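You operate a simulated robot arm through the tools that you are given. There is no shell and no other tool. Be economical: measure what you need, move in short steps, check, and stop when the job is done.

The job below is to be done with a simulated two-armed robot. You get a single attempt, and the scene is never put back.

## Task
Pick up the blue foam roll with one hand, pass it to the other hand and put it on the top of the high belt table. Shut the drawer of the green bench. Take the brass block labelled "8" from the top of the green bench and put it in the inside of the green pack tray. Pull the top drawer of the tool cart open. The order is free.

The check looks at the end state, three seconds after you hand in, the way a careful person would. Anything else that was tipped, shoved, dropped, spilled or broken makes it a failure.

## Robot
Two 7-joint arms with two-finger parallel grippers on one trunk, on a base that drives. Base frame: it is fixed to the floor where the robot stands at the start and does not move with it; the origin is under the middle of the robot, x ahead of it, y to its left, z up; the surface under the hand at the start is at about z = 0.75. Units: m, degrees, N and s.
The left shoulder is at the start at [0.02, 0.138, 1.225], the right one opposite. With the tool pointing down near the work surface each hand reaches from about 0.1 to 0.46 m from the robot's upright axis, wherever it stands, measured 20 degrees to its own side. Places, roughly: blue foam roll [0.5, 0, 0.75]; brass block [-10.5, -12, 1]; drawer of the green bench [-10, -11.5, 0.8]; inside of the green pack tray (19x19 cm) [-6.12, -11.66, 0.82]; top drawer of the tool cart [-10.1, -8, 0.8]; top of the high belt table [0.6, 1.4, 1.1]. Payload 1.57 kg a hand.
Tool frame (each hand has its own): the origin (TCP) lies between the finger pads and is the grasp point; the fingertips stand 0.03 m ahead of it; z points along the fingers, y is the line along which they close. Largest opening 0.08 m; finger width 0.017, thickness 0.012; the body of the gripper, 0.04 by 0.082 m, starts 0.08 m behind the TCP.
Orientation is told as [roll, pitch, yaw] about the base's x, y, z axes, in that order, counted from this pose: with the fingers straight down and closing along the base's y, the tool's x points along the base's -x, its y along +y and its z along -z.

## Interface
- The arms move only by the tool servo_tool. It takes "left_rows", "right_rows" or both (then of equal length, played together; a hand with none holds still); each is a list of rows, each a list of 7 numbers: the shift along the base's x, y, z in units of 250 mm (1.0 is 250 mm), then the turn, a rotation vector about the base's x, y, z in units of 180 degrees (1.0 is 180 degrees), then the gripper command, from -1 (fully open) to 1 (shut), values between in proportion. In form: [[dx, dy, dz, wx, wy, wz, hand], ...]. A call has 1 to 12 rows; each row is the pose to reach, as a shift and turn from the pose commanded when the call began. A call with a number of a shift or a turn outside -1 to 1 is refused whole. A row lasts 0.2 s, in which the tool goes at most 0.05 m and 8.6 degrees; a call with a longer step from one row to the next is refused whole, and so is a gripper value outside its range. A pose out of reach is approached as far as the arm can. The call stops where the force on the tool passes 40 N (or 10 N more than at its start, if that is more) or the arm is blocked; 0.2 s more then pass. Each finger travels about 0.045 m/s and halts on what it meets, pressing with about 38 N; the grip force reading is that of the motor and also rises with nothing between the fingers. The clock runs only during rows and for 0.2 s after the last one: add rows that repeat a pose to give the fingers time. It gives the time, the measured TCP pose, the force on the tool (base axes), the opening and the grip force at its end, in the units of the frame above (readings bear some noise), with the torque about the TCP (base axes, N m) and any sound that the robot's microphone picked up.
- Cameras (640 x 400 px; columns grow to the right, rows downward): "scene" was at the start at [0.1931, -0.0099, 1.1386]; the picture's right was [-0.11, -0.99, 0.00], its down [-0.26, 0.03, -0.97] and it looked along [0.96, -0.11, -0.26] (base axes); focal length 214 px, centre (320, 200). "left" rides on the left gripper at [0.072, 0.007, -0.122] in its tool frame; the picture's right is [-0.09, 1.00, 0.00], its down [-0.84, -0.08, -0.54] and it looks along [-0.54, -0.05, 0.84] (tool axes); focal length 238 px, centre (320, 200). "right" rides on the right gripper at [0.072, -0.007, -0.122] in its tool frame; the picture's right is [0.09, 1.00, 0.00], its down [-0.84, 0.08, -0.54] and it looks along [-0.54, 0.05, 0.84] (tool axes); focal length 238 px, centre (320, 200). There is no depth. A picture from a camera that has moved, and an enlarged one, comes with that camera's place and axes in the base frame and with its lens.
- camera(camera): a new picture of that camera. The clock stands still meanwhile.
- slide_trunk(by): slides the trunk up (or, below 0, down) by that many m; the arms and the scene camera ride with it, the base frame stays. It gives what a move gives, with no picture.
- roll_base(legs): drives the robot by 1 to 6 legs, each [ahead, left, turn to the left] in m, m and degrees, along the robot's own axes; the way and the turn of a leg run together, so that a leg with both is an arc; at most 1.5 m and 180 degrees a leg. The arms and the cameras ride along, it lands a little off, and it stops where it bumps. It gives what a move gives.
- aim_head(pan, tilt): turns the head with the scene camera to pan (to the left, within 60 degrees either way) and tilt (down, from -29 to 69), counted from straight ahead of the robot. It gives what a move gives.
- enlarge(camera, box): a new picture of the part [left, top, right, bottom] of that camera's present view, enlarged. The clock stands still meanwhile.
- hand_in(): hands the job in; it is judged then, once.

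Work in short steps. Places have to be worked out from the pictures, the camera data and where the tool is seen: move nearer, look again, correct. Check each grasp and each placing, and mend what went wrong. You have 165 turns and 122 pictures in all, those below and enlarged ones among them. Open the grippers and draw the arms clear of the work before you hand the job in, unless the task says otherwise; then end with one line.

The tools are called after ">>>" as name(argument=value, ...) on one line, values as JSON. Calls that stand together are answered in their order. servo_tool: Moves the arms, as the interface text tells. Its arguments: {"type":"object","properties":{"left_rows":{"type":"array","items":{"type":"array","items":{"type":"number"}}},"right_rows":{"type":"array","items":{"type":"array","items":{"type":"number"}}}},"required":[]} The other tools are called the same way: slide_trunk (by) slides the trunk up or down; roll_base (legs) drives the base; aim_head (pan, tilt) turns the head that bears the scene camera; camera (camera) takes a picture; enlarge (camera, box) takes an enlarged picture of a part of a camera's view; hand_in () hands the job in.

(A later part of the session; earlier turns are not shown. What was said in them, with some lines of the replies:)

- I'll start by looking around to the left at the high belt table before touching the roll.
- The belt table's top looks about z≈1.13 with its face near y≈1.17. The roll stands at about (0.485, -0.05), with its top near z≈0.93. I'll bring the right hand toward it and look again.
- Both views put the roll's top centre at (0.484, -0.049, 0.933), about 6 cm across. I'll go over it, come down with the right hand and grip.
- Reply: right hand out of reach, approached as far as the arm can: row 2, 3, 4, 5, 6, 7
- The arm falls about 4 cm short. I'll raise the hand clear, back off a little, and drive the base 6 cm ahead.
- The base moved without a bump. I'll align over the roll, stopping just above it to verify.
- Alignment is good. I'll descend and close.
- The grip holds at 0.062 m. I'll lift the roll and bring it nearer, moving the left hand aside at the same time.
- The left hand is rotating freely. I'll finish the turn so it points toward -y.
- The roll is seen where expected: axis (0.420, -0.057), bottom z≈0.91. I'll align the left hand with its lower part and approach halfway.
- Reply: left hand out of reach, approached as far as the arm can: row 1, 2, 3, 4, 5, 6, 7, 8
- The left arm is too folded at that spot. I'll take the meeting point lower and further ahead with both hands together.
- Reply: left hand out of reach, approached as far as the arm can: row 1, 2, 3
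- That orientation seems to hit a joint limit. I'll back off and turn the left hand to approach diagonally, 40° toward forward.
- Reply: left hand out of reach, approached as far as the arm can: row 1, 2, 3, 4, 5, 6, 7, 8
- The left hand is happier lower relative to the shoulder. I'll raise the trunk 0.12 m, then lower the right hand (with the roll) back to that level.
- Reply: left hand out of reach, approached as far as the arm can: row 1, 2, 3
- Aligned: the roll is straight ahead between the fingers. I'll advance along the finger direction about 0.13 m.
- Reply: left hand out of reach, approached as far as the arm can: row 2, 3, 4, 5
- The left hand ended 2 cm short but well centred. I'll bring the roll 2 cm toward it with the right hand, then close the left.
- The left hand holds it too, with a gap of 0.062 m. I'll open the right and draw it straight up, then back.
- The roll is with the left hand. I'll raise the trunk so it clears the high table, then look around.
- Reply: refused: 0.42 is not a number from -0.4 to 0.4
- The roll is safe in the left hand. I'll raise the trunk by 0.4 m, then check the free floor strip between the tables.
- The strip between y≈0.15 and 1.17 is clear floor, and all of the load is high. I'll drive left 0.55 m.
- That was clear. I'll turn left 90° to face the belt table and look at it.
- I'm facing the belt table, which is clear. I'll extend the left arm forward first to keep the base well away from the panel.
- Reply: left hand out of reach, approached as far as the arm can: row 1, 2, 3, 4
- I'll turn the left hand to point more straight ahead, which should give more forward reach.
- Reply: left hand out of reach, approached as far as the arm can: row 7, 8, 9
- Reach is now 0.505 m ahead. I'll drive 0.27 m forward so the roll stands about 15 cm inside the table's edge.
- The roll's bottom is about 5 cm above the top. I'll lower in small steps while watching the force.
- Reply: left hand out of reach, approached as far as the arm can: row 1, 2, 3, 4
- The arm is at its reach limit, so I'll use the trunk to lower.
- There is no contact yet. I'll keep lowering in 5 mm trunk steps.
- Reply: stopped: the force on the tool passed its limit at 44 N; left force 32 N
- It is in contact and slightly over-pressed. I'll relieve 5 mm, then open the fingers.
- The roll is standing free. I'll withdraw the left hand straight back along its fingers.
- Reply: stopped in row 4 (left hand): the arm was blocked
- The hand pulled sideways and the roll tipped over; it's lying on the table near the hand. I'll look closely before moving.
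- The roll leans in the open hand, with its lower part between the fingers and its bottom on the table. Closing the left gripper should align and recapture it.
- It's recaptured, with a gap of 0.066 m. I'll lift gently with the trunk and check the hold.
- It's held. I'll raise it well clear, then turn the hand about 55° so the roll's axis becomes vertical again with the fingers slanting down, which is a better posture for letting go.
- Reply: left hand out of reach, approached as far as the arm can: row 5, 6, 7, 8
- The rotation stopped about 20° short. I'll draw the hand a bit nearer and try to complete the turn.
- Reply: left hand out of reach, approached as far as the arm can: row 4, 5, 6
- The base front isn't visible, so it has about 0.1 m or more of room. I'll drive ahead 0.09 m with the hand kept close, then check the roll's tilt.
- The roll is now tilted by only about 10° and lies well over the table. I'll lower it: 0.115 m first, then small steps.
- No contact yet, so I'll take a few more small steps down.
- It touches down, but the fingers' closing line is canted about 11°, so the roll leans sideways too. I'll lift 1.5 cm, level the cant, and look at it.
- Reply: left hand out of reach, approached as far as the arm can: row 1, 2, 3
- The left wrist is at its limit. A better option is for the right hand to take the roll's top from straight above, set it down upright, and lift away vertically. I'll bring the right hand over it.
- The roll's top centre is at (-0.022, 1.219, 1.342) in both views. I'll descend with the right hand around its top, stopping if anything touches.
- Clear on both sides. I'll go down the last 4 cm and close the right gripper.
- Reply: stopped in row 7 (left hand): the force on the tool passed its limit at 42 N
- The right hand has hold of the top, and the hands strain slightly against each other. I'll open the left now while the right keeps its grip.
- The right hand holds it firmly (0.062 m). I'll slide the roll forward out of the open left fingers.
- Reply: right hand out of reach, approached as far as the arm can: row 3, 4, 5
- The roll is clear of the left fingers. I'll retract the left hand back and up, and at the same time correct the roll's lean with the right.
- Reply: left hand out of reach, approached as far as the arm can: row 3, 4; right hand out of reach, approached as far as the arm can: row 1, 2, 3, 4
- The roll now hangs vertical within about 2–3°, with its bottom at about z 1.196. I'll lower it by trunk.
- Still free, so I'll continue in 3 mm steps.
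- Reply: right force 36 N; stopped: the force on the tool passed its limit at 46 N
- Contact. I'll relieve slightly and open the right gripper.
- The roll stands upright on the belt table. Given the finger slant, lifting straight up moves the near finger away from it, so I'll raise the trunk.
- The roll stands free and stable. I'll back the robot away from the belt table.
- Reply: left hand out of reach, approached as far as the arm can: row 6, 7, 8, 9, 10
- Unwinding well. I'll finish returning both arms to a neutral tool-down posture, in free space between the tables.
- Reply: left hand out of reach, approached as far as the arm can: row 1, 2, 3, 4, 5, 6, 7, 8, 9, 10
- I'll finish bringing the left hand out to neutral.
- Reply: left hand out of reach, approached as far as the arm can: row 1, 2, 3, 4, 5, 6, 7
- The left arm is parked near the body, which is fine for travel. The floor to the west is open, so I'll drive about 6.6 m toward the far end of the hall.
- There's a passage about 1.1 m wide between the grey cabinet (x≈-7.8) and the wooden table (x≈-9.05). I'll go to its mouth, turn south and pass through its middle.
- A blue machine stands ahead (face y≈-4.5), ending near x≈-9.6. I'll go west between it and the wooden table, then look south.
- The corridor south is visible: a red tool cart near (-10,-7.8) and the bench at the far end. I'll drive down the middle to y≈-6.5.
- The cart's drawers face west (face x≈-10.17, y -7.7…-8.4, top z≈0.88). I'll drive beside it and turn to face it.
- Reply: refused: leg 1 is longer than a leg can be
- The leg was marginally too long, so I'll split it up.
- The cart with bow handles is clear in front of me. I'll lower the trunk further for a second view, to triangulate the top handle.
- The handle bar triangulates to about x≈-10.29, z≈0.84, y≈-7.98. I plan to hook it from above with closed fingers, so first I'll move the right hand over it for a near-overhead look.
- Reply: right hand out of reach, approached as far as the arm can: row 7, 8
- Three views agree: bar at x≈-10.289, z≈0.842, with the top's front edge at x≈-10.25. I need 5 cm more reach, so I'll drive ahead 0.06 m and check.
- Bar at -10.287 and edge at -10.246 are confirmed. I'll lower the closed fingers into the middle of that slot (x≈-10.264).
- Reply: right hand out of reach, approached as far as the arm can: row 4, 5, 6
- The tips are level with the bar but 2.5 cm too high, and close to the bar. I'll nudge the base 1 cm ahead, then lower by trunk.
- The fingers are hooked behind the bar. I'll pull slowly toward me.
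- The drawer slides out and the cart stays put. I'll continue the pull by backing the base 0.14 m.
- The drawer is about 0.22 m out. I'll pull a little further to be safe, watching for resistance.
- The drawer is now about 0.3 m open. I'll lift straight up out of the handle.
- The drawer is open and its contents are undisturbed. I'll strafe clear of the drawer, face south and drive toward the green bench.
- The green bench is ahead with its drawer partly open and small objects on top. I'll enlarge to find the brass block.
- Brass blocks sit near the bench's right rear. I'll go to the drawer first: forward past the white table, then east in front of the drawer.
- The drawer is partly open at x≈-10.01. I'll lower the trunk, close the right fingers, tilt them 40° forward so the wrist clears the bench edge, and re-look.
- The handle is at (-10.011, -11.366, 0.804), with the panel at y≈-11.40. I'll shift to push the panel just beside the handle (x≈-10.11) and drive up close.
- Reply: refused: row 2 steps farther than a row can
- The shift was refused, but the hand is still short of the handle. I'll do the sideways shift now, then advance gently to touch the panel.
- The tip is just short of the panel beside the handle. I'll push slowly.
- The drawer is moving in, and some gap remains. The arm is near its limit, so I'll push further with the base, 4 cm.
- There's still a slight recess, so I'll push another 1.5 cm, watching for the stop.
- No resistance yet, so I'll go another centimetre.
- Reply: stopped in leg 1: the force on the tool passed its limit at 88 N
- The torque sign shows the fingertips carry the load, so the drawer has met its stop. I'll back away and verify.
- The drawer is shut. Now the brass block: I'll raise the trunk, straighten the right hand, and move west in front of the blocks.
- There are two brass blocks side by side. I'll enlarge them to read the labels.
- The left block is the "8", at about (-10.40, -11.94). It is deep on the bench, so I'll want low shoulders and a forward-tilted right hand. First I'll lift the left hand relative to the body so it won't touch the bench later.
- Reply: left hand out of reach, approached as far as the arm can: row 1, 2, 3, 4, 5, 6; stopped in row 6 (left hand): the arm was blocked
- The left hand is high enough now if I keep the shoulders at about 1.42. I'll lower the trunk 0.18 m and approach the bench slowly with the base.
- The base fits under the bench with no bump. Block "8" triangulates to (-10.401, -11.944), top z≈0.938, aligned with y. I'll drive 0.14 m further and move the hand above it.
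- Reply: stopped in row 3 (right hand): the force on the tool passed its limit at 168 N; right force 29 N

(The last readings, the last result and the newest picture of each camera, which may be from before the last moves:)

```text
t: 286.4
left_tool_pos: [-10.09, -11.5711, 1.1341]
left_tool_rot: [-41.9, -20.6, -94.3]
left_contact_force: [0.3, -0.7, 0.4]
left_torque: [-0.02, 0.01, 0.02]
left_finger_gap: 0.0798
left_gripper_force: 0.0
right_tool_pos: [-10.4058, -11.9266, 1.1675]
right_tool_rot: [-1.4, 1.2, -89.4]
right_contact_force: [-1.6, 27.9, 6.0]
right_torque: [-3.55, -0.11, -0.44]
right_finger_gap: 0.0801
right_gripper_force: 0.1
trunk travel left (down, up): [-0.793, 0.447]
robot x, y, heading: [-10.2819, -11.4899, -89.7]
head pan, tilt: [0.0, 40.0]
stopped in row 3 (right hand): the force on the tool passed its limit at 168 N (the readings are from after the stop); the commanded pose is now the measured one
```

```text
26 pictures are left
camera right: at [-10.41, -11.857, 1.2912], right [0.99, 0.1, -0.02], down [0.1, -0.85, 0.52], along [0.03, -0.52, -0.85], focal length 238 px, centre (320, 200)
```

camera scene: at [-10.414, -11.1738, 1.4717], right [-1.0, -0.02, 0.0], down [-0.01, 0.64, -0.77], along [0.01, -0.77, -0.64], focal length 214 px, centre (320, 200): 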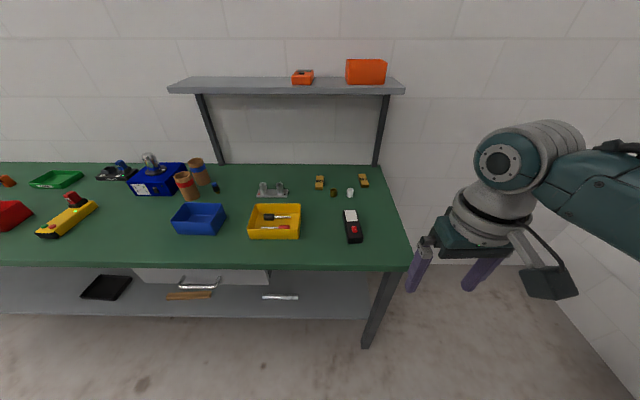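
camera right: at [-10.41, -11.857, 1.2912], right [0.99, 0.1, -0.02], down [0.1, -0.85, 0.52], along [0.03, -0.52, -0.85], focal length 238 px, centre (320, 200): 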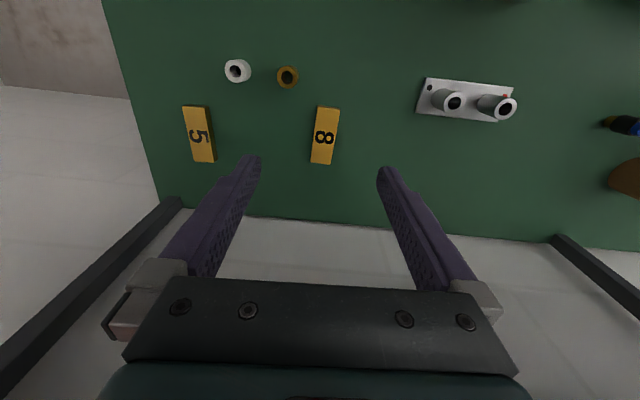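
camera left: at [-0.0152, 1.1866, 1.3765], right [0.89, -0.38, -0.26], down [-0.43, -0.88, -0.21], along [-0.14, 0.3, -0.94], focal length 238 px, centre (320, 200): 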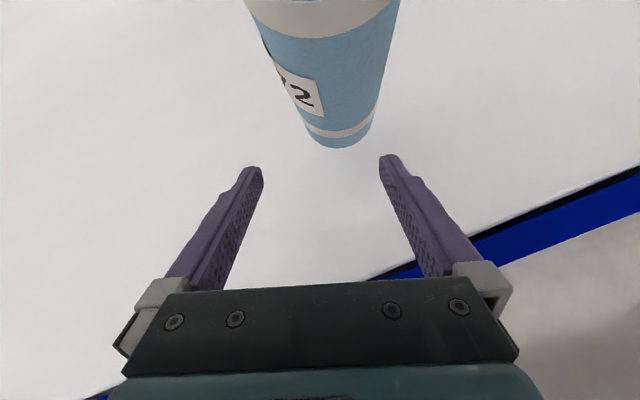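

The wrist touched the overhead shelf's front lip. I'll back off, go down first, and then move in underneath it.

>>> servo_tool(right_rows=[[0, 0.1, 0, 0, 0, 0, -1], [0, 0.2, 0, 0, 0, 0, -1], [0.02, 0.2, -0.15, 0, 0, 0, -1], [0.02, 0.2, -0.3, 0, 0, 0, -1], [0.02, 0.2, -0.45, 0, 0, 0, -1], [0.02, 0.2, -0.6, 0, 0, 0, -1], [0.02, 0.2, -0.64, 0, 0, 0, -1]])

>>> aim_head(pan=0, tilt=15)

>>> camera(camera="scene")

>>> camera(camera="right")

```text
t: 288.0
left_tool_pos: [-10.0888, -11.5738, 1.1343]
left_tool_rot: [-41.8, -20.6, -94.4]
left_contact_force: [-0.5, 0.7, 0.7]
left_torque: [0.03, -0.04, 0.01]
left_finger_gap: 0.0802
left_gripper_force: 0.0
right_tool_pos: [-10.399, -11.8798, 1.0108]
right_tool_rot: [-1.3, 0.8, -89.3]
right_contact_force: [0.0, -0.5, 0.3]
right_torque: [-0.01, -0.01, 0.0]
right_finger_gap: 0.08
right_gripper_force: 0.0
trunk travel left (down, up): [-0.793, 0.447]
robot x, y, heading: [-10.2743, -11.4919, -89.9]
head pan, tilt: [0.0, 40.0]
```

```text
t: 288.9
left_tool_pos: [-10.0893, -11.572, 1.1327]
left_tool_rot: [-41.8, -20.9, -94.3]
left_contact_force: [0.0, 0.7, -0.1]
left_torque: [0.05, -0.03, 0.04]
left_finger_gap: 0.0798
left_gripper_force: 0.1
right_tool_pos: [-10.3999, -11.8799, 1.0102]
right_tool_rot: [-1.4, 0.9, -89.3]
right_contact_force: [0.6, -1.1, -1.0]
right_torque: [0.0, -0.03, -0.03]
right_finger_gap: 0.0802
right_gripper_force: 0.1
trunk travel left (down, up): [-0.793, 0.447]
robot x, y, heading: [-10.2815, -11.488, -89.5]
head pan, tilt: [0.0, 15.0]
```

```text
25 pictures are left
camera scene: at [-10.2773, -11.6824, 1.3311], right [-1.0, -0.01, 0.0], down [0.0, 0.26, -0.97], along [0.01, -0.97, -0.26], focal length 214 px, centre (320, 200)
```

scene: 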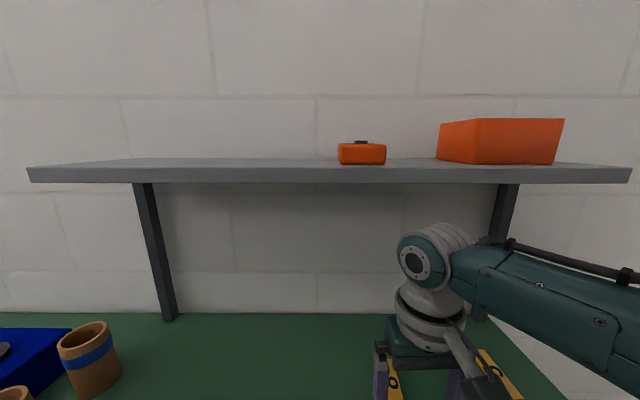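

```text
24 pictures are left
camera right: at [-10.4041, -11.8106, 1.1326], right [0.99, 0.1, -0.02], down [0.1, -0.84, 0.53], along [0.04, -0.53, -0.85], focal length 238 px, centre (320, 200)
```

right: 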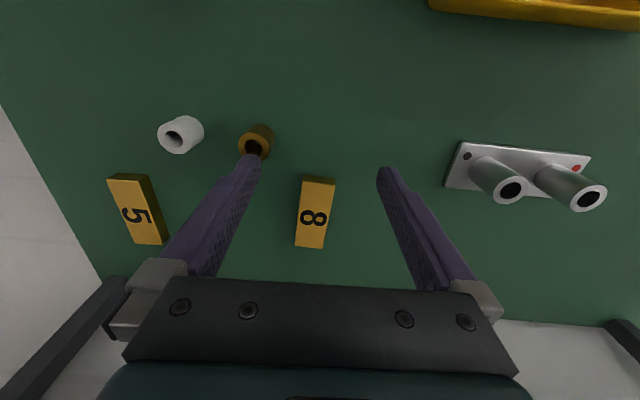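

The shelf's items are intact. Block 8 is now seen at (-10.399, -11.947). I'll go forward over it at this height, then descend.

>>> servo_tool(right_rows=[[0, -0.13, 0, 0, 0, 0, -1], [0, -0.265, 0, 0, 0, 0, -1], [0, -0.265, -0.1, 0, 0, 0, -1], [0, -0.265, -0.16, 0, 0, 0, -1], [0, -0.265, -0.215, 0, 0, 0, -1], [0, -0.265, -0.215, 0, 0, 0, -1]])

>>> camera(camera="right")

```text
t: 290.3
left_tool_pos: [-10.089, -11.5728, 1.1334]
left_tool_rot: [-41.8, -20.7, -94.3]
left_contact_force: [-0.2, 0.7, -0.3]
left_torque: [0.02, -0.03, -0.01]
left_finger_gap: 0.0801
left_gripper_force: 0.1
right_tool_pos: [-10.4073, -11.9019, 0.9786]
right_tool_rot: [-1.4, 0.8, -89.3]
right_contact_force: [0.9, 0.8, -0.2]
right_torque: [0.0, 0.04, -0.01]
right_finger_gap: 0.0799
right_gripper_force: 0.1
right hand out of reach, approached as far as the arm can: row 2, 3, 4, 5, 6
trunk travel left (down, up): [-0.793, 0.447]
robot x, y, heading: [-10.2787, -11.4878, -89.8]
head pan, tilt: [0.0, 15.0]
```

```text
23 pictures are left
camera right: at [-10.412, -11.8335, 1.1008], right [0.99, 0.1, -0.02], down [0.1, -0.84, 0.53], along [0.04, -0.53, -0.85], focal length 238 px, centre (320, 200)
```

right: 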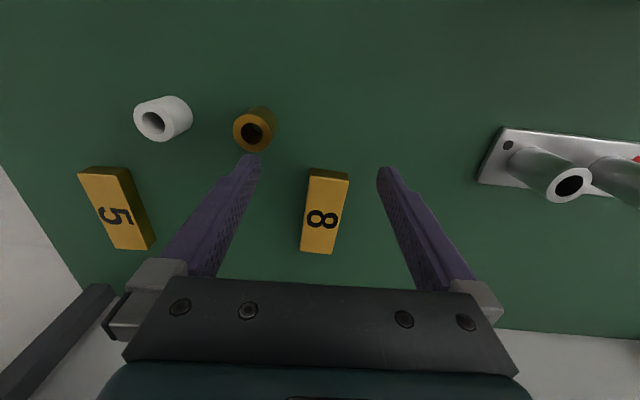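

The reach is 4.5 cm short. I'll lift 3 cm, drive the base 5 cm ahead, and check.

>>> servo_tool(right_rows=[[0.0, 0, 0.12, 0, 0, 0, -1], [0.03, 0, 0.12, 0, 0, 0, -1]])

>>> roll_base(legs=[[0.05, 0, 0]])

>>> camera(camera="right")

```text
t: 290.9
left_tool_pos: [-10.0886, -11.5728, 1.1344]
left_tool_rot: [-41.8, -20.7, -94.2]
left_contact_force: [0.1, -0.6, -0.9]
left_torque: [0.0, -0.02, -0.02]
left_finger_gap: 0.0798
left_gripper_force: 0.1
right_tool_pos: [-10.3999, -11.9112, 1.0024]
right_tool_rot: [-1.5, 0.9, -89.3]
right_contact_force: [-0.4, 0.2, -0.3]
right_torque: [-0.02, -0.01, -0.02]
right_finger_gap: 0.0801
right_gripper_force: 0.2
right hand out of reach, approached as far as the arm can: row 1, 2
trunk travel left (down, up): [-0.793, 0.447]
robot x, y, heading: [-10.2802, -11.4917, -89.6]
head pan, tilt: [0.0, 15.0]
```

```text
t: 291.8
left_tool_pos: [-10.0888, -11.6224, 1.1333]
left_tool_rot: [-41.8, -20.7, -94.3]
left_contact_force: [-0.7, -0.8, 0.2]
left_torque: [-0.01, -0.01, -0.01]
left_finger_gap: 0.0799
left_gripper_force: 0.0
right_tool_pos: [-10.3985, -11.9622, 1.0026]
right_tool_rot: [-1.4, 0.8, -89.4]
right_contact_force: [0.6, 0.4, -0.3]
right_torque: [-0.01, 0.01, 0.01]
right_finger_gap: 0.0799
right_gripper_force: 0.1
trunk travel left (down, up): [-0.793, 0.447]
robot x, y, heading: [-10.2798, -11.5432, -89.8]
head pan, tilt: [0.0, 15.0]
```

```text
22 pictures are left
camera right: at [-10.4029, -11.8923, 1.1251], right [0.99, 0.1, -0.02], down [0.1, -0.84, 0.53], along [0.04, -0.53, -0.85], focal length 238 px, centre (320, 200)
```

right: 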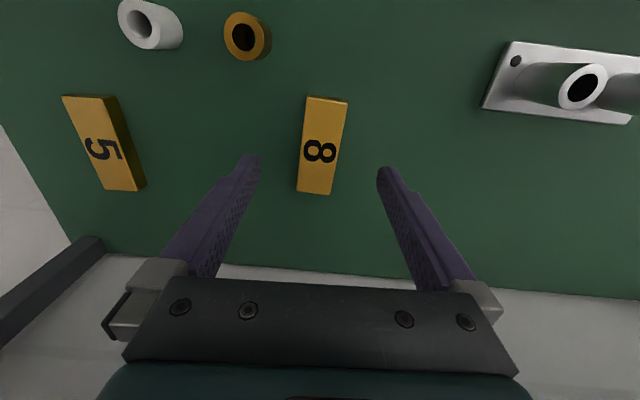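

The hand is directly above the block (within 5 mm). I'll descend by trunk to keep x and y exact, then close.

>>> slide_trunk(by=-0.035)

>>> slide_trunk(by=-0.012)

>>> servo_tool(right_rows=[[0, 0, 0, 0, 0, 0, -0.3], [0, 0, 0, 0, 0, 0, 0.4], [0, 0, 0, 0, 0, 0, 1], [0, 0, 0, 0, 0, 0, 1], [0, 0, 0, 0, 0, 0, 1], [0, 0, 0, 0, 0, 0, 1]])

```text
t: 292.6
left_tool_pos: [-10.0893, -11.6233, 1.0988]
left_tool_rot: [-41.8, -20.8, -94.2]
left_contact_force: [0.1, 0.3, -0.2]
left_torque: [0.01, 0.01, -0.01]
left_finger_gap: 0.0801
left_gripper_force: 0.1
right_tool_pos: [-10.3995, -11.9619, 0.9678]
right_tool_rot: [-1.3, 0.9, -89.3]
right_contact_force: [-0.1, -0.3, -1.1]
right_torque: [0.04, -0.01, 0.0]
right_finger_gap: 0.0799
right_gripper_force: 0.0
trunk travel left (down, up): [-0.758, 0.482]
robot x, y, heading: [-10.2784, -11.5391, -89.8]
head pan, tilt: [0.0, 15.0]
```

```text
t: 293.2
left_tool_pos: [-10.0879, -11.6231, 1.0868]
left_tool_rot: [-41.8, -20.7, -94.3]
left_contact_force: [-0.4, -0.4, 0.0]
left_torque: [0.03, -0.03, 0.0]
left_finger_gap: 0.0801
left_gripper_force: 0.2
right_tool_pos: [-10.398, -11.9611, 0.9557]
right_tool_rot: [-1.4, 0.9, -89.4]
right_contact_force: [0.3, -0.5, -0.3]
right_torque: [-0.01, 0.0, 0.01]
right_finger_gap: 0.0797
right_gripper_force: 0.1
trunk travel left (down, up): [-0.746, 0.494]
robot x, y, heading: [-10.2757, -11.5406, -89.6]
head pan, tilt: [0.0, 15.0]
```

```text
t: 294.6
left_tool_pos: [-10.0881, -11.6228, 1.0867]
left_tool_rot: [-41.8, -20.8, -94.2]
left_contact_force: [-0.8, -0.5, -0.2]
left_torque: [0.01, -0.02, 0.01]
left_finger_gap: 0.08
left_gripper_force: 0.0
right_tool_pos: [-10.3993, -11.9611, 0.9555]
right_tool_rot: [-1.4, 0.9, -89.3]
right_contact_force: [-0.5, 0.3, -0.7]
right_torque: [0.02, 0.04, -0.01]
right_finger_gap: 0.0
right_gripper_force: 21.3
trunk travel left (down, up): [-0.746, 0.494]
robot x, y, heading: [-10.2804, -11.5396, -89.8]
head pan, tilt: [0.0, 15.0]
```

The fingers closed on nothing, so they are too high. I'll reopen and descend further in small steps until the tips are near the table.

>>> servo_tool(right_rows=[[0, 0, 0, 0, 0, 0, -1], [0, 0, 0, 0, 0, 0, -1], [0, 0, 0, 0, 0, 0, -1], [0, 0, 0, 0, 0, 0, -1], [0, 0, 0, 0, 0, 0, -1]])

>>> slide_trunk(by=-0.008)

>>> slide_trunk(by=-0.006)

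>>> enlarge(camera="right", box=[220, 100, 420, 225])

```text
t: 295.8
left_tool_pos: [-10.0885, -11.6216, 1.0862]
left_tool_rot: [-41.8, -20.8, -94.3]
left_contact_force: [0.2, -0.9, -0.7]
left_torque: [-0.03, 0.02, 0.02]
left_finger_gap: 0.0801
left_gripper_force: 0.2
right_tool_pos: [-10.3976, -11.9613, 0.9555]
right_tool_rot: [-1.4, 0.9, -89.3]
right_contact_force: [-0.1, -1.0, 0.1]
right_torque: [0.01, 0.03, 0.0]
right_finger_gap: 0.0798
right_gripper_force: 0.1
trunk travel left (down, up): [-0.746, 0.494]
robot x, y, heading: [-10.2785, -11.5395, -89.8]
head pan, tilt: [0.0, 15.0]
```

```text
t: 296.4
left_tool_pos: [-10.0884, -11.6232, 1.0776]
left_tool_rot: [-41.7, -20.9, -94.3]
left_contact_force: [-0.2, 0.4, -0.7]
left_torque: [-0.02, 0.01, 0.0]
left_finger_gap: 0.0802
left_gripper_force: 0.0
right_tool_pos: [-10.3991, -11.9614, 0.9481]
right_tool_rot: [-1.4, 1.0, -89.2]
right_contact_force: [0.3, 0.2, 0.6]
right_torque: [0.02, 0.03, 0.0]
right_finger_gap: 0.0798
right_gripper_force: 0.0
trunk travel left (down, up): [-0.738, 0.502]
robot x, y, heading: [-10.2775, -11.5412, -89.7]
head pan, tilt: [0.0, 15.0]
```

```text
t: 296.9
left_tool_pos: [-10.0883, -11.6217, 1.0732]
left_tool_rot: [-41.8, -20.8, -94.3]
left_contact_force: [-1.2, -0.1, 0.7]
left_torque: [0.01, 0.02, 0.02]
left_finger_gap: 0.0798
left_gripper_force: 0.2
right_tool_pos: [-10.3992, -11.9622, 0.9425]
right_tool_rot: [-1.4, 0.8, -89.3]
right_contact_force: [-0.4, 0.3, -0.4]
right_torque: [-0.01, 0.01, 0.02]
right_finger_gap: 0.0801
right_gripper_force: 0.0
trunk travel left (down, up): [-0.732, 0.508]
robot x, y, heading: [-10.2784, -11.5374, -89.8]
head pan, tilt: [0.0, 15.0]
```

```text
3.20 times, centred on (320, 162) of right
camera zoom: at [-10.4029, -11.8924, 1.0641], right [0.99, 0.1, -0.02], down [0.1, -0.84, 0.53], along [0.04, -0.53, -0.85], focal length 763 px, centre (320, 320)
```

zoom: 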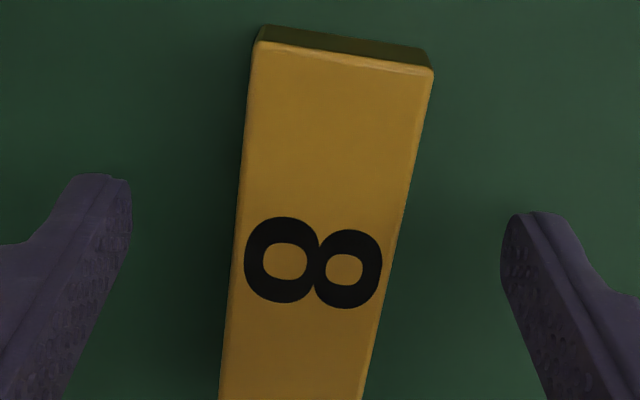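

The tips are level with the block's top. I'll go down another 12 mm in steps.

>>> slide_trunk(by=-0.006)

>>> slide_trunk(by=-0.005)

>>> slide_trunk(by=-0.004)

```text
t: 297.5
left_tool_pos: [-10.0894, -11.6217, 1.0676]
left_tool_rot: [-41.8, -20.9, -94.2]
left_contact_force: [0.4, -0.7, 0.0]
left_torque: [-0.01, 0.02, 0.05]
left_finger_gap: 0.08
left_gripper_force: 0.1
right_tool_pos: [-10.3988, -11.9614, 0.9355]
right_tool_rot: [-1.4, 0.9, -89.3]
right_contact_force: [-0.1, -0.8, 0.4]
right_torque: [0.01, -0.01, 0.0]
right_finger_gap: 0.08
right_gripper_force: 0.0
trunk travel left (down, up): [-0.726, 0.514]
robot x, y, heading: [-10.2768, -11.5399, -89.7]
head pan, tilt: [0.0, 15.0]
```

```text
t: 298.0
left_tool_pos: [-10.0886, -11.6231, 1.061]
left_tool_rot: [-41.8, -20.9, -94.3]
left_contact_force: [-0.3, -0.3, 0.7]
left_torque: [0.0, -0.01, 0.0]
left_finger_gap: 0.0798
left_gripper_force: 0.1
right_tool_pos: [-10.3983, -11.961, 0.9322]
right_tool_rot: [-1.4, 0.9, -89.3]
right_contact_force: [-1.1, 4.1, 9.1]
right_torque: [0.08, -0.55, 0.21]
right_finger_gap: 0.0794
right_gripper_force: 0.0
trunk travel left (down, up): [-0.721, 0.519]
robot x, y, heading: [-10.2764, -11.5381, -90.0]
head pan, tilt: [0.0, 15.0]
```

```text
t: 298.4
left_tool_pos: [-10.0905, -11.6214, 1.0596]
left_tool_rot: [-41.9, -20.8, -94.4]
left_contact_force: [0.2, 0.3, -0.5]
left_torque: [-0.01, 0.02, -0.02]
left_finger_gap: 0.08
left_gripper_force: 0.0
right_tool_pos: [-10.3971, -11.9619, 0.9309]
right_tool_rot: [-1.1, 1.1, -89.2]
right_contact_force: [-2.6, 2.9, 6.7]
right_torque: [0.04, -0.31, 0.09]
right_finger_gap: 0.0781
right_gripper_force: 0.0
trunk travel left (down, up): [-0.719, 0.521]
robot x, y, heading: [-10.2788, -11.5346, -90.0]
head pan, tilt: [0.0, 15.0]
stopped: the force on the tool passed its limit at 49 N (the readings are from after the stop); the commanded pose is now the measured one
```

Contact with the table at tip z≈0.90. I'll rise 3 mm and close on the block.

>>> slide_trunk(by=0.003)

>>> servo_tool(right_rows=[[0, 0, 0, 0, 0, 0, -0.3], [0, 0, 0, 0, 0, 0, 0.4], [0, 0, 0, 0, 0, 0, 1], [0, 0, 0, 0, 0, 0, 1], [0, 0, 0, 0, 0, 0, 1], [0, 0, 0, 0, 0, 0, 1]])

>>> slide_trunk(by=0.04)

>>> camera(camera="right")

```text
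t: 298.9
left_tool_pos: [-10.0877, -11.6227, 1.0626]
left_tool_rot: [-41.7, -20.8, -94.3]
left_contact_force: [-0.6, -0.2, -0.4]
left_torque: [0.01, -0.02, -0.04]
left_finger_gap: 0.0801
left_gripper_force: 0.1
right_tool_pos: [-10.3965, -11.9607, 0.9335]
right_tool_rot: [-1.1, 1.1, -89.4]
right_contact_force: [0.0, -0.1, -0.6]
right_torque: [0.02, 0.0, -0.03]
right_finger_gap: 0.08
right_gripper_force: 0.1
trunk travel left (down, up): [-0.722, 0.518]
robot x, y, heading: [-10.2799, -11.5395, -89.5]
head pan, tilt: [0.0, 15.0]
```

```text
t: 300.3
left_tool_pos: [-10.0896, -11.6234, 1.0631]
left_tool_rot: [-41.8, -20.9, -94.3]
left_contact_force: [0.6, -0.4, 0.8]
left_torque: [-0.02, 0.02, -0.01]
left_finger_gap: 0.0801
left_gripper_force: 0.0
right_tool_pos: [-10.3973, -11.9623, 0.9341]
right_tool_rot: [-1.2, 1.0, -89.3]
right_contact_force: [-0.1, -0.3, 1.8]
right_torque: [0.02, -0.08, -0.1]
right_finger_gap: 0.0346
right_gripper_force: 38.5
trunk travel left (down, up): [-0.722, 0.518]
robot x, y, heading: [-10.2748, -11.542, -89.7]
head pan, tilt: [0.0, 15.0]
```

```text
t: 301.1
left_tool_pos: [-10.0881, -11.6222, 1.1032]
left_tool_rot: [-41.8, -20.7, -94.2]
left_contact_force: [0.5, 0.2, 0.3]
left_torque: [-0.05, -0.03, -0.02]
left_finger_gap: 0.0799
left_gripper_force: 0.0
right_tool_pos: [-10.3982, -11.9608, 0.9734]
right_tool_rot: [-1.3, 1.1, -89.3]
right_contact_force: [-0.8, -0.3, -4.7]
right_torque: [0.05, -0.03, 0.03]
right_finger_gap: 0.0345
right_gripper_force: 38.5
trunk travel left (down, up): [-0.762, 0.478]
robot x, y, heading: [-10.2832, -11.5407, -89.8]
head pan, tilt: [0.0, 15.0]
```

```text
20 pictures are left
camera right: at [-10.4019, -11.8924, 1.0963], right [0.99, 0.11, -0.02], down [0.1, -0.85, 0.52], along [0.04, -0.52, -0.85], focal length 238 px, centre (320, 200)
```

right: 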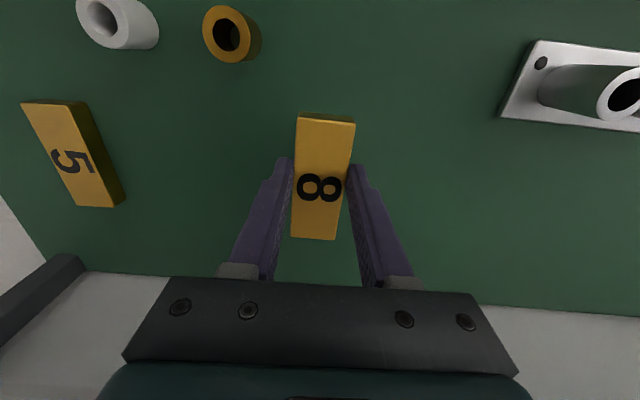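

The block is held (gap 0.035 m, about 5 N weight). I'll rise 3 cm and back straight out from under the shelf.

>>> slide_trunk(by=0.03)

>>> roll_base(legs=[[-0.6, 0, 0]])

>>> slide_trunk(by=0.2)

>>> roll_base(legs=[[-0.15, 0, 0], [0, 0, 90]])

>>> aim_head(pan=-10, tilt=22)

>>> camera(camera="scene")

```text
t: 301.9
left_tool_pos: [-10.0882, -11.623, 1.1333]
left_tool_rot: [-41.7, -20.6, -94.2]
left_contact_force: [-0.9, 0.3, 0.2]
left_torque: [0.0, 0.0, 0.01]
left_finger_gap: 0.0801
left_gripper_force: 0.0
right_tool_pos: [-10.3977, -11.9615, 1.0033]
right_tool_rot: [-1.2, 1.1, -89.3]
right_contact_force: [0.0, -0.8, -4.1]
right_torque: [0.06, 0.01, 0.0]
right_finger_gap: 0.0345
right_gripper_force: 37.9
trunk travel left (down, up): [-0.792, 0.448]
robot x, y, heading: [-10.2796, -11.5409, -89.6]
head pan, tilt: [0.0, 15.0]
```

```text
t: 305.3
left_tool_pos: [-10.0905, -11.0154, 1.1333]
left_tool_rot: [-41.8, -20.8, -94.5]
left_contact_force: [-0.5, 0.6, 0.1]
left_torque: [-0.02, 0.0, 0.0]
left_finger_gap: 0.0797
left_gripper_force: 0.1
right_tool_pos: [-10.4012, -11.3537, 1.0047]
right_tool_rot: [-1.3, 1.0, -89.4]
right_contact_force: [0.3, 0.3, -4.9]
right_torque: [0.06, -0.01, -0.01]
right_finger_gap: 0.0345
right_gripper_force: 38.4
trunk travel left (down, up): [-0.792, 0.448]
robot x, y, heading: [-10.2794, -10.9322, -89.8]
head pan, tilt: [0.0, 15.0]
```

```text
t: 307.5
left_tool_pos: [-10.0903, -11.0158, 1.3333]
left_tool_rot: [-41.7, -20.6, -94.6]
left_contact_force: [0.0, 0.3, 0.7]
left_torque: [-0.02, -0.01, -0.01]
left_finger_gap: 0.08
left_gripper_force: 0.1
right_tool_pos: [-10.4005, -11.3535, 1.2042]
right_tool_rot: [-1.1, 1.2, -89.4]
right_contact_force: [0.2, -0.5, -3.4]
right_torque: [-0.02, 0.0, -0.03]
right_finger_gap: 0.0347
right_gripper_force: 37.8
trunk travel left (down, up): [-0.992, 0.248]
robot x, y, heading: [-10.281, -10.931, -89.7]
head pan, tilt: [0.0, 15.0]
```

```text
t: 312.6
left_tool_pos: [-10.191, -10.5948, 1.3333]
left_tool_rot: [-41.9, -20.8, -6.3]
left_contact_force: [-0.2, 0.2, 0.0]
left_torque: [-0.01, 0.01, -0.03]
left_finger_gap: 0.0798
left_gripper_force: 0.1
right_tool_pos: [-9.8635, -10.9146, 1.2037]
right_tool_rot: [-1.2, 1.1, -1.2]
right_contact_force: [-1.1, -0.2, -4.4]
right_torque: [-0.01, 0.04, 0.01]
right_finger_gap: 0.0347
right_gripper_force: 38.3
trunk travel left (down, up): [-0.992, 0.248]
robot x, y, heading: [-10.2819, -10.7818, -1.7]
head pan, tilt: [0.0, 15.0]
```

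```text
t: 313.4
left_tool_pos: [-10.1916, -10.5946, 1.3329]
left_tool_rot: [-41.8, -20.8, -6.4]
left_contact_force: [-0.4, 0.6, 0.5]
left_torque: [-0.01, 0.03, 0.02]
left_finger_gap: 0.08
left_gripper_force: 0.0
right_tool_pos: [-9.8635, -10.9142, 1.2029]
right_tool_rot: [-1.2, 1.2, -1.2]
right_contact_force: [-0.5, -0.1, -4.6]
right_torque: [0.04, 0.08, -0.02]
right_finger_gap: 0.0348
right_gripper_force: 37.6
trunk travel left (down, up): [-0.992, 0.248]
robot x, y, heading: [-10.2793, -10.7775, -1.5]
head pan, tilt: [-10.0, 22.0]
```

```text
19 pictures are left
camera scene: at [-10.0901, -10.8029, 1.5193], right [-0.2, -0.98, 0.0], down [-0.37, 0.08, -0.93], along [0.91, -0.19, -0.37], focal length 214 px, centre (320, 200)
```

scene: 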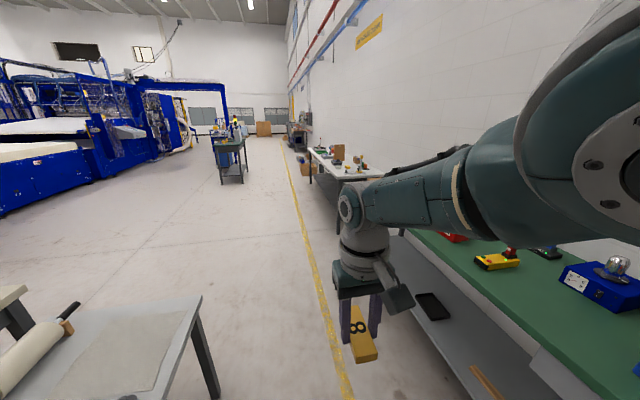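

The block is secure. The next bench, with the tray, is about 3–4 m east along the wall. I'll drive along y≈-10.8 and turn to face it.

>>> roll_base(legs=[[1.4, 0.04, 0], [1.4, 0.04, 0], [1.4, 0.04, 0], [0, 0, -88.5]])

>>> aim_head(pan=0, tilt=40)

>>> camera(camera="scene")

```text
t: 337.3
left_tool_pos: [-5.9032, -10.8675, 1.3325]
left_tool_rot: [-41.8, -20.9, -96.5]
left_contact_force: [0.7, -0.7, -0.5]
left_torque: [-0.03, 0.01, 0.04]
left_finger_gap: 0.0801
left_gripper_force: 0.1
right_tool_pos: [-6.2243, -11.1959, 1.2033]
right_tool_rot: [-1.2, 1.1, -91.5]
right_contact_force: [-0.8, -0.1, -3.3]
right_torque: [0.02, 0.01, 0.01]
right_finger_gap: 0.0346
right_gripper_force: 38.0
trunk travel left (down, up): [-0.992, 0.248]
robot x, y, heading: [-6.0922, -10.7769, -91.7]
head pan, tilt: [-10.0, 22.0]
```

```text
t: 338.1
left_tool_pos: [-5.9043, -10.8688, 1.3329]
left_tool_rot: [-41.8, -20.8, -96.5]
left_contact_force: [-0.6, -0.5, 0.4]
left_torque: [0.04, 0.01, 0.0]
left_finger_gap: 0.0798
left_gripper_force: 0.1
right_tool_pos: [-6.2241, -11.1945, 1.203]
right_tool_rot: [-1.3, 1.2, -91.5]
right_contact_force: [-0.2, -0.2, -3.9]
right_torque: [0.03, 0.01, 0.0]
right_finger_gap: 0.0347
right_gripper_force: 37.8
trunk travel left (down, up): [-0.992, 0.248]
robot x, y, heading: [-6.0887, -10.7814, -91.8]
head pan, tilt: [0.0, 40.0]
```

```text
18 pictures are left
camera scene: at [-6.0956, -10.9622, 1.4911], right [-1.0, 0.03, 0.0], down [0.02, 0.64, -0.77], along [-0.02, -0.77, -0.64], focal length 214 px, centre (320, 200)
```

scene: 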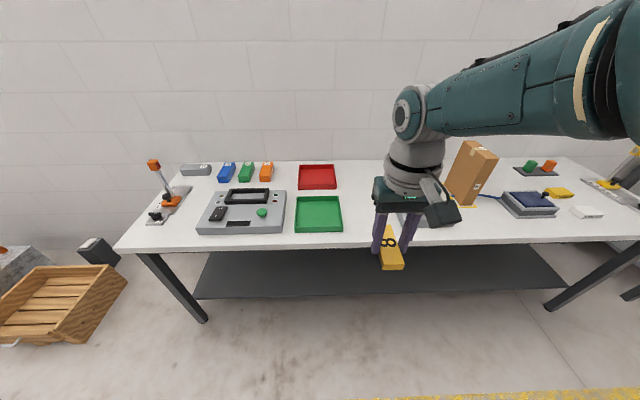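

The green tray is at about (-6.11, -11.665). I'll drive up with a small left shift so the right hand is over it, then lower to an observation height.

>>> roll_base(legs=[[0.47, 0.09, 1.8]])

>>> slide_trunk(by=-0.22)

>>> camera(camera="right")

```text
t: 340.9
left_tool_pos: [-5.8178, -11.3251, 1.334]
left_tool_rot: [-41.9, -20.8, -94.2]
left_contact_force: [0.7, 0.9, 0.1]
left_torque: [-0.02, -0.02, -0.01]
left_finger_gap: 0.0801
left_gripper_force: 0.0
right_tool_pos: [-6.1252, -11.6639, 1.2031]
right_tool_rot: [-1.1, 1.1, -89.3]
right_contact_force: [-0.1, -0.2, -3.8]
right_torque: [0.04, 0.01, 0.02]
right_finger_gap: 0.0348
right_gripper_force: 38.2
trunk travel left (down, up): [-0.992, 0.248]
robot x, y, heading: [-6.0054, -11.2424, -89.4]
head pan, tilt: [0.0, 40.0]
```

```text
t: 343.2
left_tool_pos: [-5.8171, -11.3258, 1.1133]
left_tool_rot: [-41.8, -20.8, -94.3]
left_contact_force: [0.1, 0.1, 0.2]
left_torque: [0.0, 0.01, 0.02]
left_finger_gap: 0.08
left_gripper_force: 0.1
right_tool_pos: [-6.1253, -11.6649, 0.9826]
right_tool_rot: [-1.2, 1.1, -89.2]
right_contact_force: [-0.4, 0.3, -4.2]
right_torque: [0.03, -0.02, -0.01]
right_finger_gap: 0.0344
right_gripper_force: 37.9
trunk travel left (down, up): [-0.772, 0.468]
robot x, y, heading: [-6.008, -11.2416, -89.7]
head pan, tilt: [0.0, 40.0]
```

```text
17 pictures are left
camera right: at [-6.1302, -11.5959, 1.1062], right [0.99, 0.11, -0.02], down [0.1, -0.85, 0.52], along [0.04, -0.52, -0.85], focal length 238 px, centre (320, 200)
```

right: 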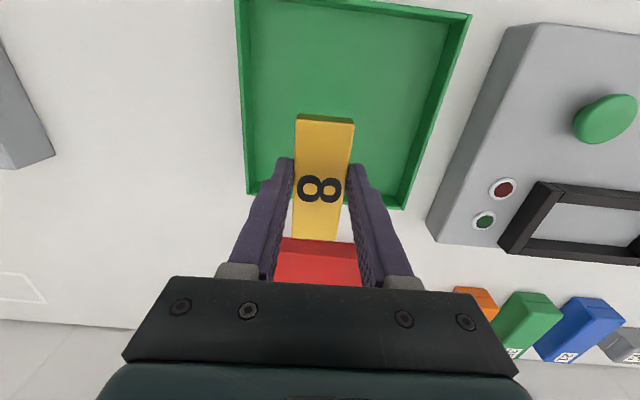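

Tray centre is about (-6.111, -11.655). I'll make the small correction and lower the block into the tray.

>>> servo_tool(right_rows=[[0.03, 0.02, -0.1, 0, 0, 0, 1], [0.056, 0.04, -0.22, 0, 0, 0, 1], [0.056, 0.04, -0.34, 0, 0, 0, 1], [0.056, 0.04, -0.42, 0, 0, 0, 1], [0.056, 0.04, -0.46, 0, 0, 0, 1]])

>>> slide_trunk(by=-0.008)

>>> slide_trunk(by=-0.006)

```text
t: 344.4
left_tool_pos: [-5.8169, -11.3247, 1.1137]
left_tool_rot: [-41.8, -20.8, -94.3]
left_contact_force: [0.0, -0.2, 0.6]
left_torque: [-0.01, -0.01, 0.01]
left_finger_gap: 0.0802
left_gripper_force: 0.1
right_tool_pos: [-6.1216, -11.6228, 0.9151]
right_tool_rot: [-1.2, 1.1, -89.2]
right_contact_force: [0.3, 0.1, -3.8]
right_torque: [0.05, -0.01, -0.01]
right_finger_gap: 0.0348
right_gripper_force: 38.4
right hand out of reach, approached as far as the arm can: row 1, 2, 3, 4, 5
trunk travel left (down, up): [-0.772, 0.468]
robot x, y, heading: [-6.0081, -11.2431, -90.0]
head pan, tilt: [0.0, 40.0]
```

```text
t: 345.0
left_tool_pos: [-5.8161, -11.326, 1.1058]
left_tool_rot: [-41.8, -20.9, -94.3]
left_contact_force: [-0.1, -0.3, 0.3]
left_torque: [0.04, 0.01, 0.0]
left_finger_gap: 0.0799
left_gripper_force: 0.0
right_tool_pos: [-6.121, -11.624, 0.9068]
right_tool_rot: [-1.2, 1.1, -89.3]
right_contact_force: [-0.3, -0.1, -4.4]
right_torque: [0.03, 0.0, -0.01]
right_finger_gap: 0.0346
right_gripper_force: 37.9
trunk travel left (down, up): [-0.764, 0.476]
robot x, y, heading: [-6.0078, -11.2435, -89.5]
head pan, tilt: [0.0, 40.0]
```

```text
t: 345.6
left_tool_pos: [-5.8162, -11.3257, 1.0997]
left_tool_rot: [-41.9, -20.7, -94.3]
left_contact_force: [-0.3, -0.3, -0.9]
left_torque: [-0.02, -0.03, -0.03]
left_finger_gap: 0.0801
left_gripper_force: 0.1
right_tool_pos: [-6.1215, -11.6226, 0.9008]
right_tool_rot: [-1.2, 1.1, -89.2]
right_contact_force: [-0.8, -0.4, -4.4]
right_torque: [0.04, 0.02, -0.03]
right_finger_gap: 0.0345
right_gripper_force: 37.6
trunk travel left (down, up): [-0.758, 0.482]
robot x, y, heading: [-6.0054, -11.2505, -89.8]
head pan, tilt: [0.0, 40.0]
```

The arm's reach shifted it by 3 cm. I'll correct with the base and lower by trunk.

>>> roll_base(legs=[[0.033, 0.01, 0]])

>>> slide_trunk(by=-0.033)

>>> slide_trunk(by=-0.006)

>>> slide_trunk(by=-0.004)

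>>> camera(camera="right")

```text
t: 346.4
left_tool_pos: [-5.8055, -11.3581, 1.0993]
left_tool_rot: [-41.8, -20.7, -94.3]
left_contact_force: [-0.3, -0.3, 0.3]
left_torque: [0.01, 0.0, -0.01]
left_finger_gap: 0.0797
left_gripper_force: 0.2
right_tool_pos: [-6.1117, -11.6558, 0.9008]
right_tool_rot: [-1.3, 1.1, -89.1]
right_contact_force: [-0.1, -0.3, -4.5]
right_torque: [0.07, -0.02, 0.04]
right_finger_gap: 0.0346
right_gripper_force: 37.7
trunk travel left (down, up): [-0.758, 0.482]
robot x, y, heading: [-5.9985, -11.275, -89.5]
head pan, tilt: [0.0, 40.0]
```

```text
t: 347.2
left_tool_pos: [-5.8073, -11.3586, 1.0662]
left_tool_rot: [-41.8, -20.8, -94.3]
left_contact_force: [0.6, 0.3, -0.5]
left_torque: [0.02, 0.01, 0.0]
left_finger_gap: 0.0797
left_gripper_force: 0.1
right_tool_pos: [-6.112, -11.6541, 0.8681]
right_tool_rot: [-1.2, 1.0, -89.2]
right_contact_force: [-0.2, -0.4, -4.5]
right_torque: [0.03, -0.01, 0.01]
right_finger_gap: 0.0344
right_gripper_force: 38.0
trunk travel left (down, up): [-0.725, 0.515]
robot x, y, heading: [-6.0, -11.277, -89.8]
head pan, tilt: [0.0, 40.0]
```

```text
t: 347.8
left_tool_pos: [-5.8073, -11.3583, 1.0595]
left_tool_rot: [-41.8, -20.8, -94.3]
left_contact_force: [0.3, -0.3, 0.0]
left_torque: [0.01, 0.0, -0.02]
left_finger_gap: 0.0801
left_gripper_force: 0.0
right_tool_pos: [-6.1122, -11.6553, 0.8616]
right_tool_rot: [-1.2, 1.1, -89.2]
right_contact_force: [0.2, -0.1, -4.0]
right_torque: [0.05, 0.01, 0.03]
right_finger_gap: 0.0344
right_gripper_force: 37.5
trunk travel left (down, up): [-0.719, 0.521]
robot x, y, heading: [-5.9956, -11.2752, -89.4]
head pan, tilt: [0.0, 40.0]
```

```text
t: 348.3
left_tool_pos: [-5.808, -11.3584, 1.0549]
left_tool_rot: [-41.8, -20.8, -94.3]
left_contact_force: [0.7, 0.2, -0.3]
left_torque: [-0.02, -0.01, -0.01]
left_finger_gap: 0.0798
left_gripper_force: 0.0
right_tool_pos: [-6.1109, -11.6574, 0.8592]
right_tool_rot: [-1.1, 1.0, -89.2]
right_contact_force: [-1.0, 5.6, 20.7]
right_torque: [-0.24, -0.44, 0.04]
right_finger_gap: 0.0346
right_gripper_force: 38.2
trunk travel left (down, up): [-0.715, 0.525]
robot x, y, heading: [-5.9948, -11.2767, -89.5]
head pan, tilt: [0.0, 40.0]
```

```text
16 pictures are left
camera right: at [-6.1168, -11.5881, 0.982], right [0.99, 0.11, -0.02], down [0.1, -0.84, 0.53], along [0.04, -0.53, -0.85], focal length 238 px, centre (320, 200)
```

right: 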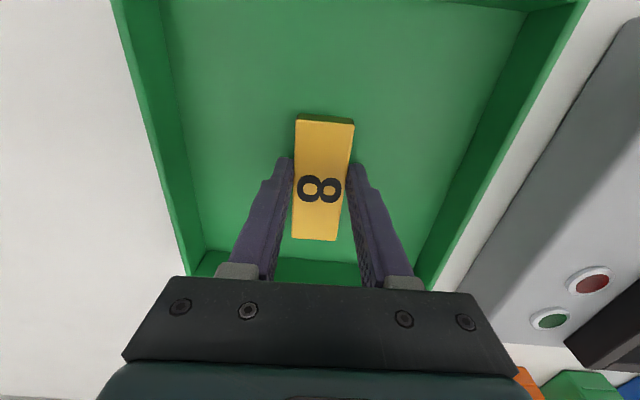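

The block is touching the tray floor, well centred. I'll relieve 2 mm, open, and rise.

>>> slide_trunk(by=0.002)

>>> servo_tool(right_rows=[[0, 0, 0, 0, 0, 0, 0.4], [0, 0, 0, 0, 0, 0, -0.3], [0, 0, 0, 0, 0, 0, -1], [0, 0, 0, 0, 0, 0, -1], [0, 0, 0, 0, 0, 0, -1]])

>>> slide_trunk(by=0.2)

>>> camera(camera="right")

```text
t: 348.8
left_tool_pos: [-5.8057, -11.3592, 1.059]
left_tool_rot: [-41.9, -20.7, -94.2]
left_contact_force: [-0.4, 0.3, 0.4]
left_torque: [0.0, -0.01, -0.02]
left_finger_gap: 0.0801
left_gripper_force: 0.0
right_tool_pos: [-6.112, -11.657, 0.8593]
right_tool_rot: [-1.2, 1.0, -89.1]
right_contact_force: [0.2, -1.7, 1.3]
right_torque: [-0.32, -0.11, 0.0]
right_finger_gap: 0.0345
right_gripper_force: 38.4
trunk travel left (down, up): [-0.717, 0.523]
robot x, y, heading: [-5.9961, -11.2754, -89.7]
head pan, tilt: [0.0, 40.0]
```

```text
t: 350.0
left_tool_pos: [-5.8069, -11.3578, 1.0578]
left_tool_rot: [-41.8, -20.9, -94.4]
left_contact_force: [-1.2, 0.2, -0.1]
left_torque: [-0.01, 0.05, -0.01]
left_finger_gap: 0.0797
left_gripper_force: 0.0
right_tool_pos: [-6.1124, -11.6555, 0.8588]
right_tool_rot: [-1.1, 1.1, -89.1]
right_contact_force: [0.9, -0.6, -0.2]
right_torque: [0.0, -0.01, 0.0]
right_finger_gap: 0.08
right_gripper_force: 0.0
trunk travel left (down, up): [-0.717, 0.523]
robot x, y, heading: [-5.9967, -11.277, -89.5]
head pan, tilt: [0.0, 40.0]
```

```text
t: 352.2
left_tool_pos: [-5.8073, -11.3585, 1.2577]
left_tool_rot: [-41.8, -20.8, -94.3]
left_contact_force: [-0.4, -0.6, 0.3]
left_torque: [0.01, 0.04, -0.01]
left_finger_gap: 0.0799
left_gripper_force: 0.0
right_tool_pos: [-6.1115, -11.6558, 1.0593]
right_tool_rot: [-1.2, 1.1, -89.3]
right_contact_force: [-0.7, -0.4, 0.8]
right_torque: [-0.03, 0.02, 0.0]
right_finger_gap: 0.0799
right_gripper_force: 0.1
trunk travel left (down, up): [-0.917, 0.323]
robot x, y, heading: [-5.995, -11.2731, -89.8]
head pan, tilt: [0.0, 40.0]
```

```text
15 pictures are left
camera right: at [-6.1168, -11.5869, 1.1825], right [0.99, 0.11, -0.02], down [0.1, -0.85, 0.52], along [0.04, -0.52, -0.85], focal length 238 px, centre (320, 200)
```

right: 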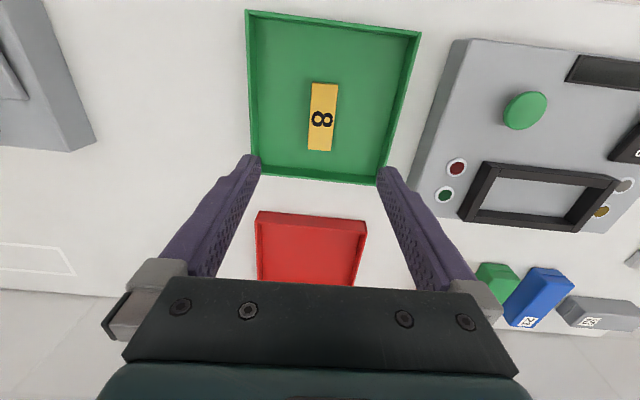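

Block "8" lies inside the green tray. I'll back away clear of the bench before handing in.

>>> roll_base(legs=[[-0.6, 0, 0]])

>>> camera(camera="scene")

```text
t: 355.6
left_tool_pos: [-5.81, -10.7498, 1.2581]
left_tool_rot: [-41.8, -20.7, -94.7]
left_contact_force: [0.3, 1.3, -0.7]
left_torque: [0.0, -0.01, 0.0]
left_finger_gap: 0.0801
left_gripper_force: 0.0
right_tool_pos: [-6.1161, -11.0456, 1.0595]
right_tool_rot: [-1.2, 1.1, -89.6]
right_contact_force: [-0.1, 0.0, 0.1]
right_torque: [0.02, 0.0, 0.0]
right_finger_gap: 0.08
right_gripper_force: 0.2
trunk travel left (down, up): [-0.917, 0.323]
robot x, y, heading: [-5.9991, -10.6642, -90.0]
head pan, tilt: [0.0, 40.0]
```

```text
14 pictures are left
camera scene: at [-5.9986, -10.8506, 1.4161], right [-1.0, 0.0, 0.0], down [0.0, 0.64, -0.77], along [0.0, -0.77, -0.64], focal length 214 px, centre (320, 200)
```

scene: 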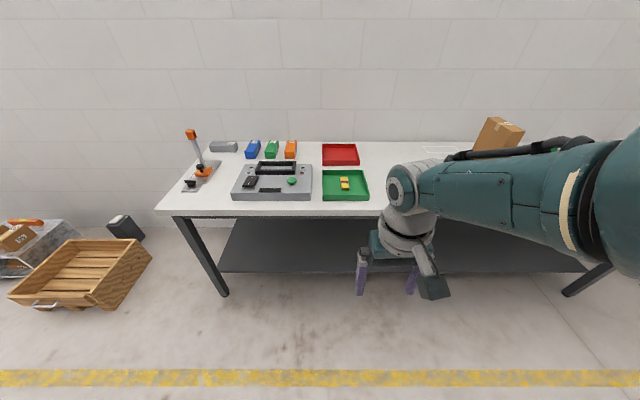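

All four parts look done and both hands are open and clear, so I'm handing in.

>>> hand_in()

```text
The job is handed in.
```

I finished all four parts and handed the job in: the foam roll stands on the high belt table, the green bench drawer is shut, the "8" block is in the green tray, and the tool cart's top drawer is open about 0.3 m. The roll tipped over on the belt table on the first placing, so I set it upright again. My wrist also bumped the front lip of the shelf over the green bench, but the items on it looked unmoved. I did not go back to check the roll before handing in.
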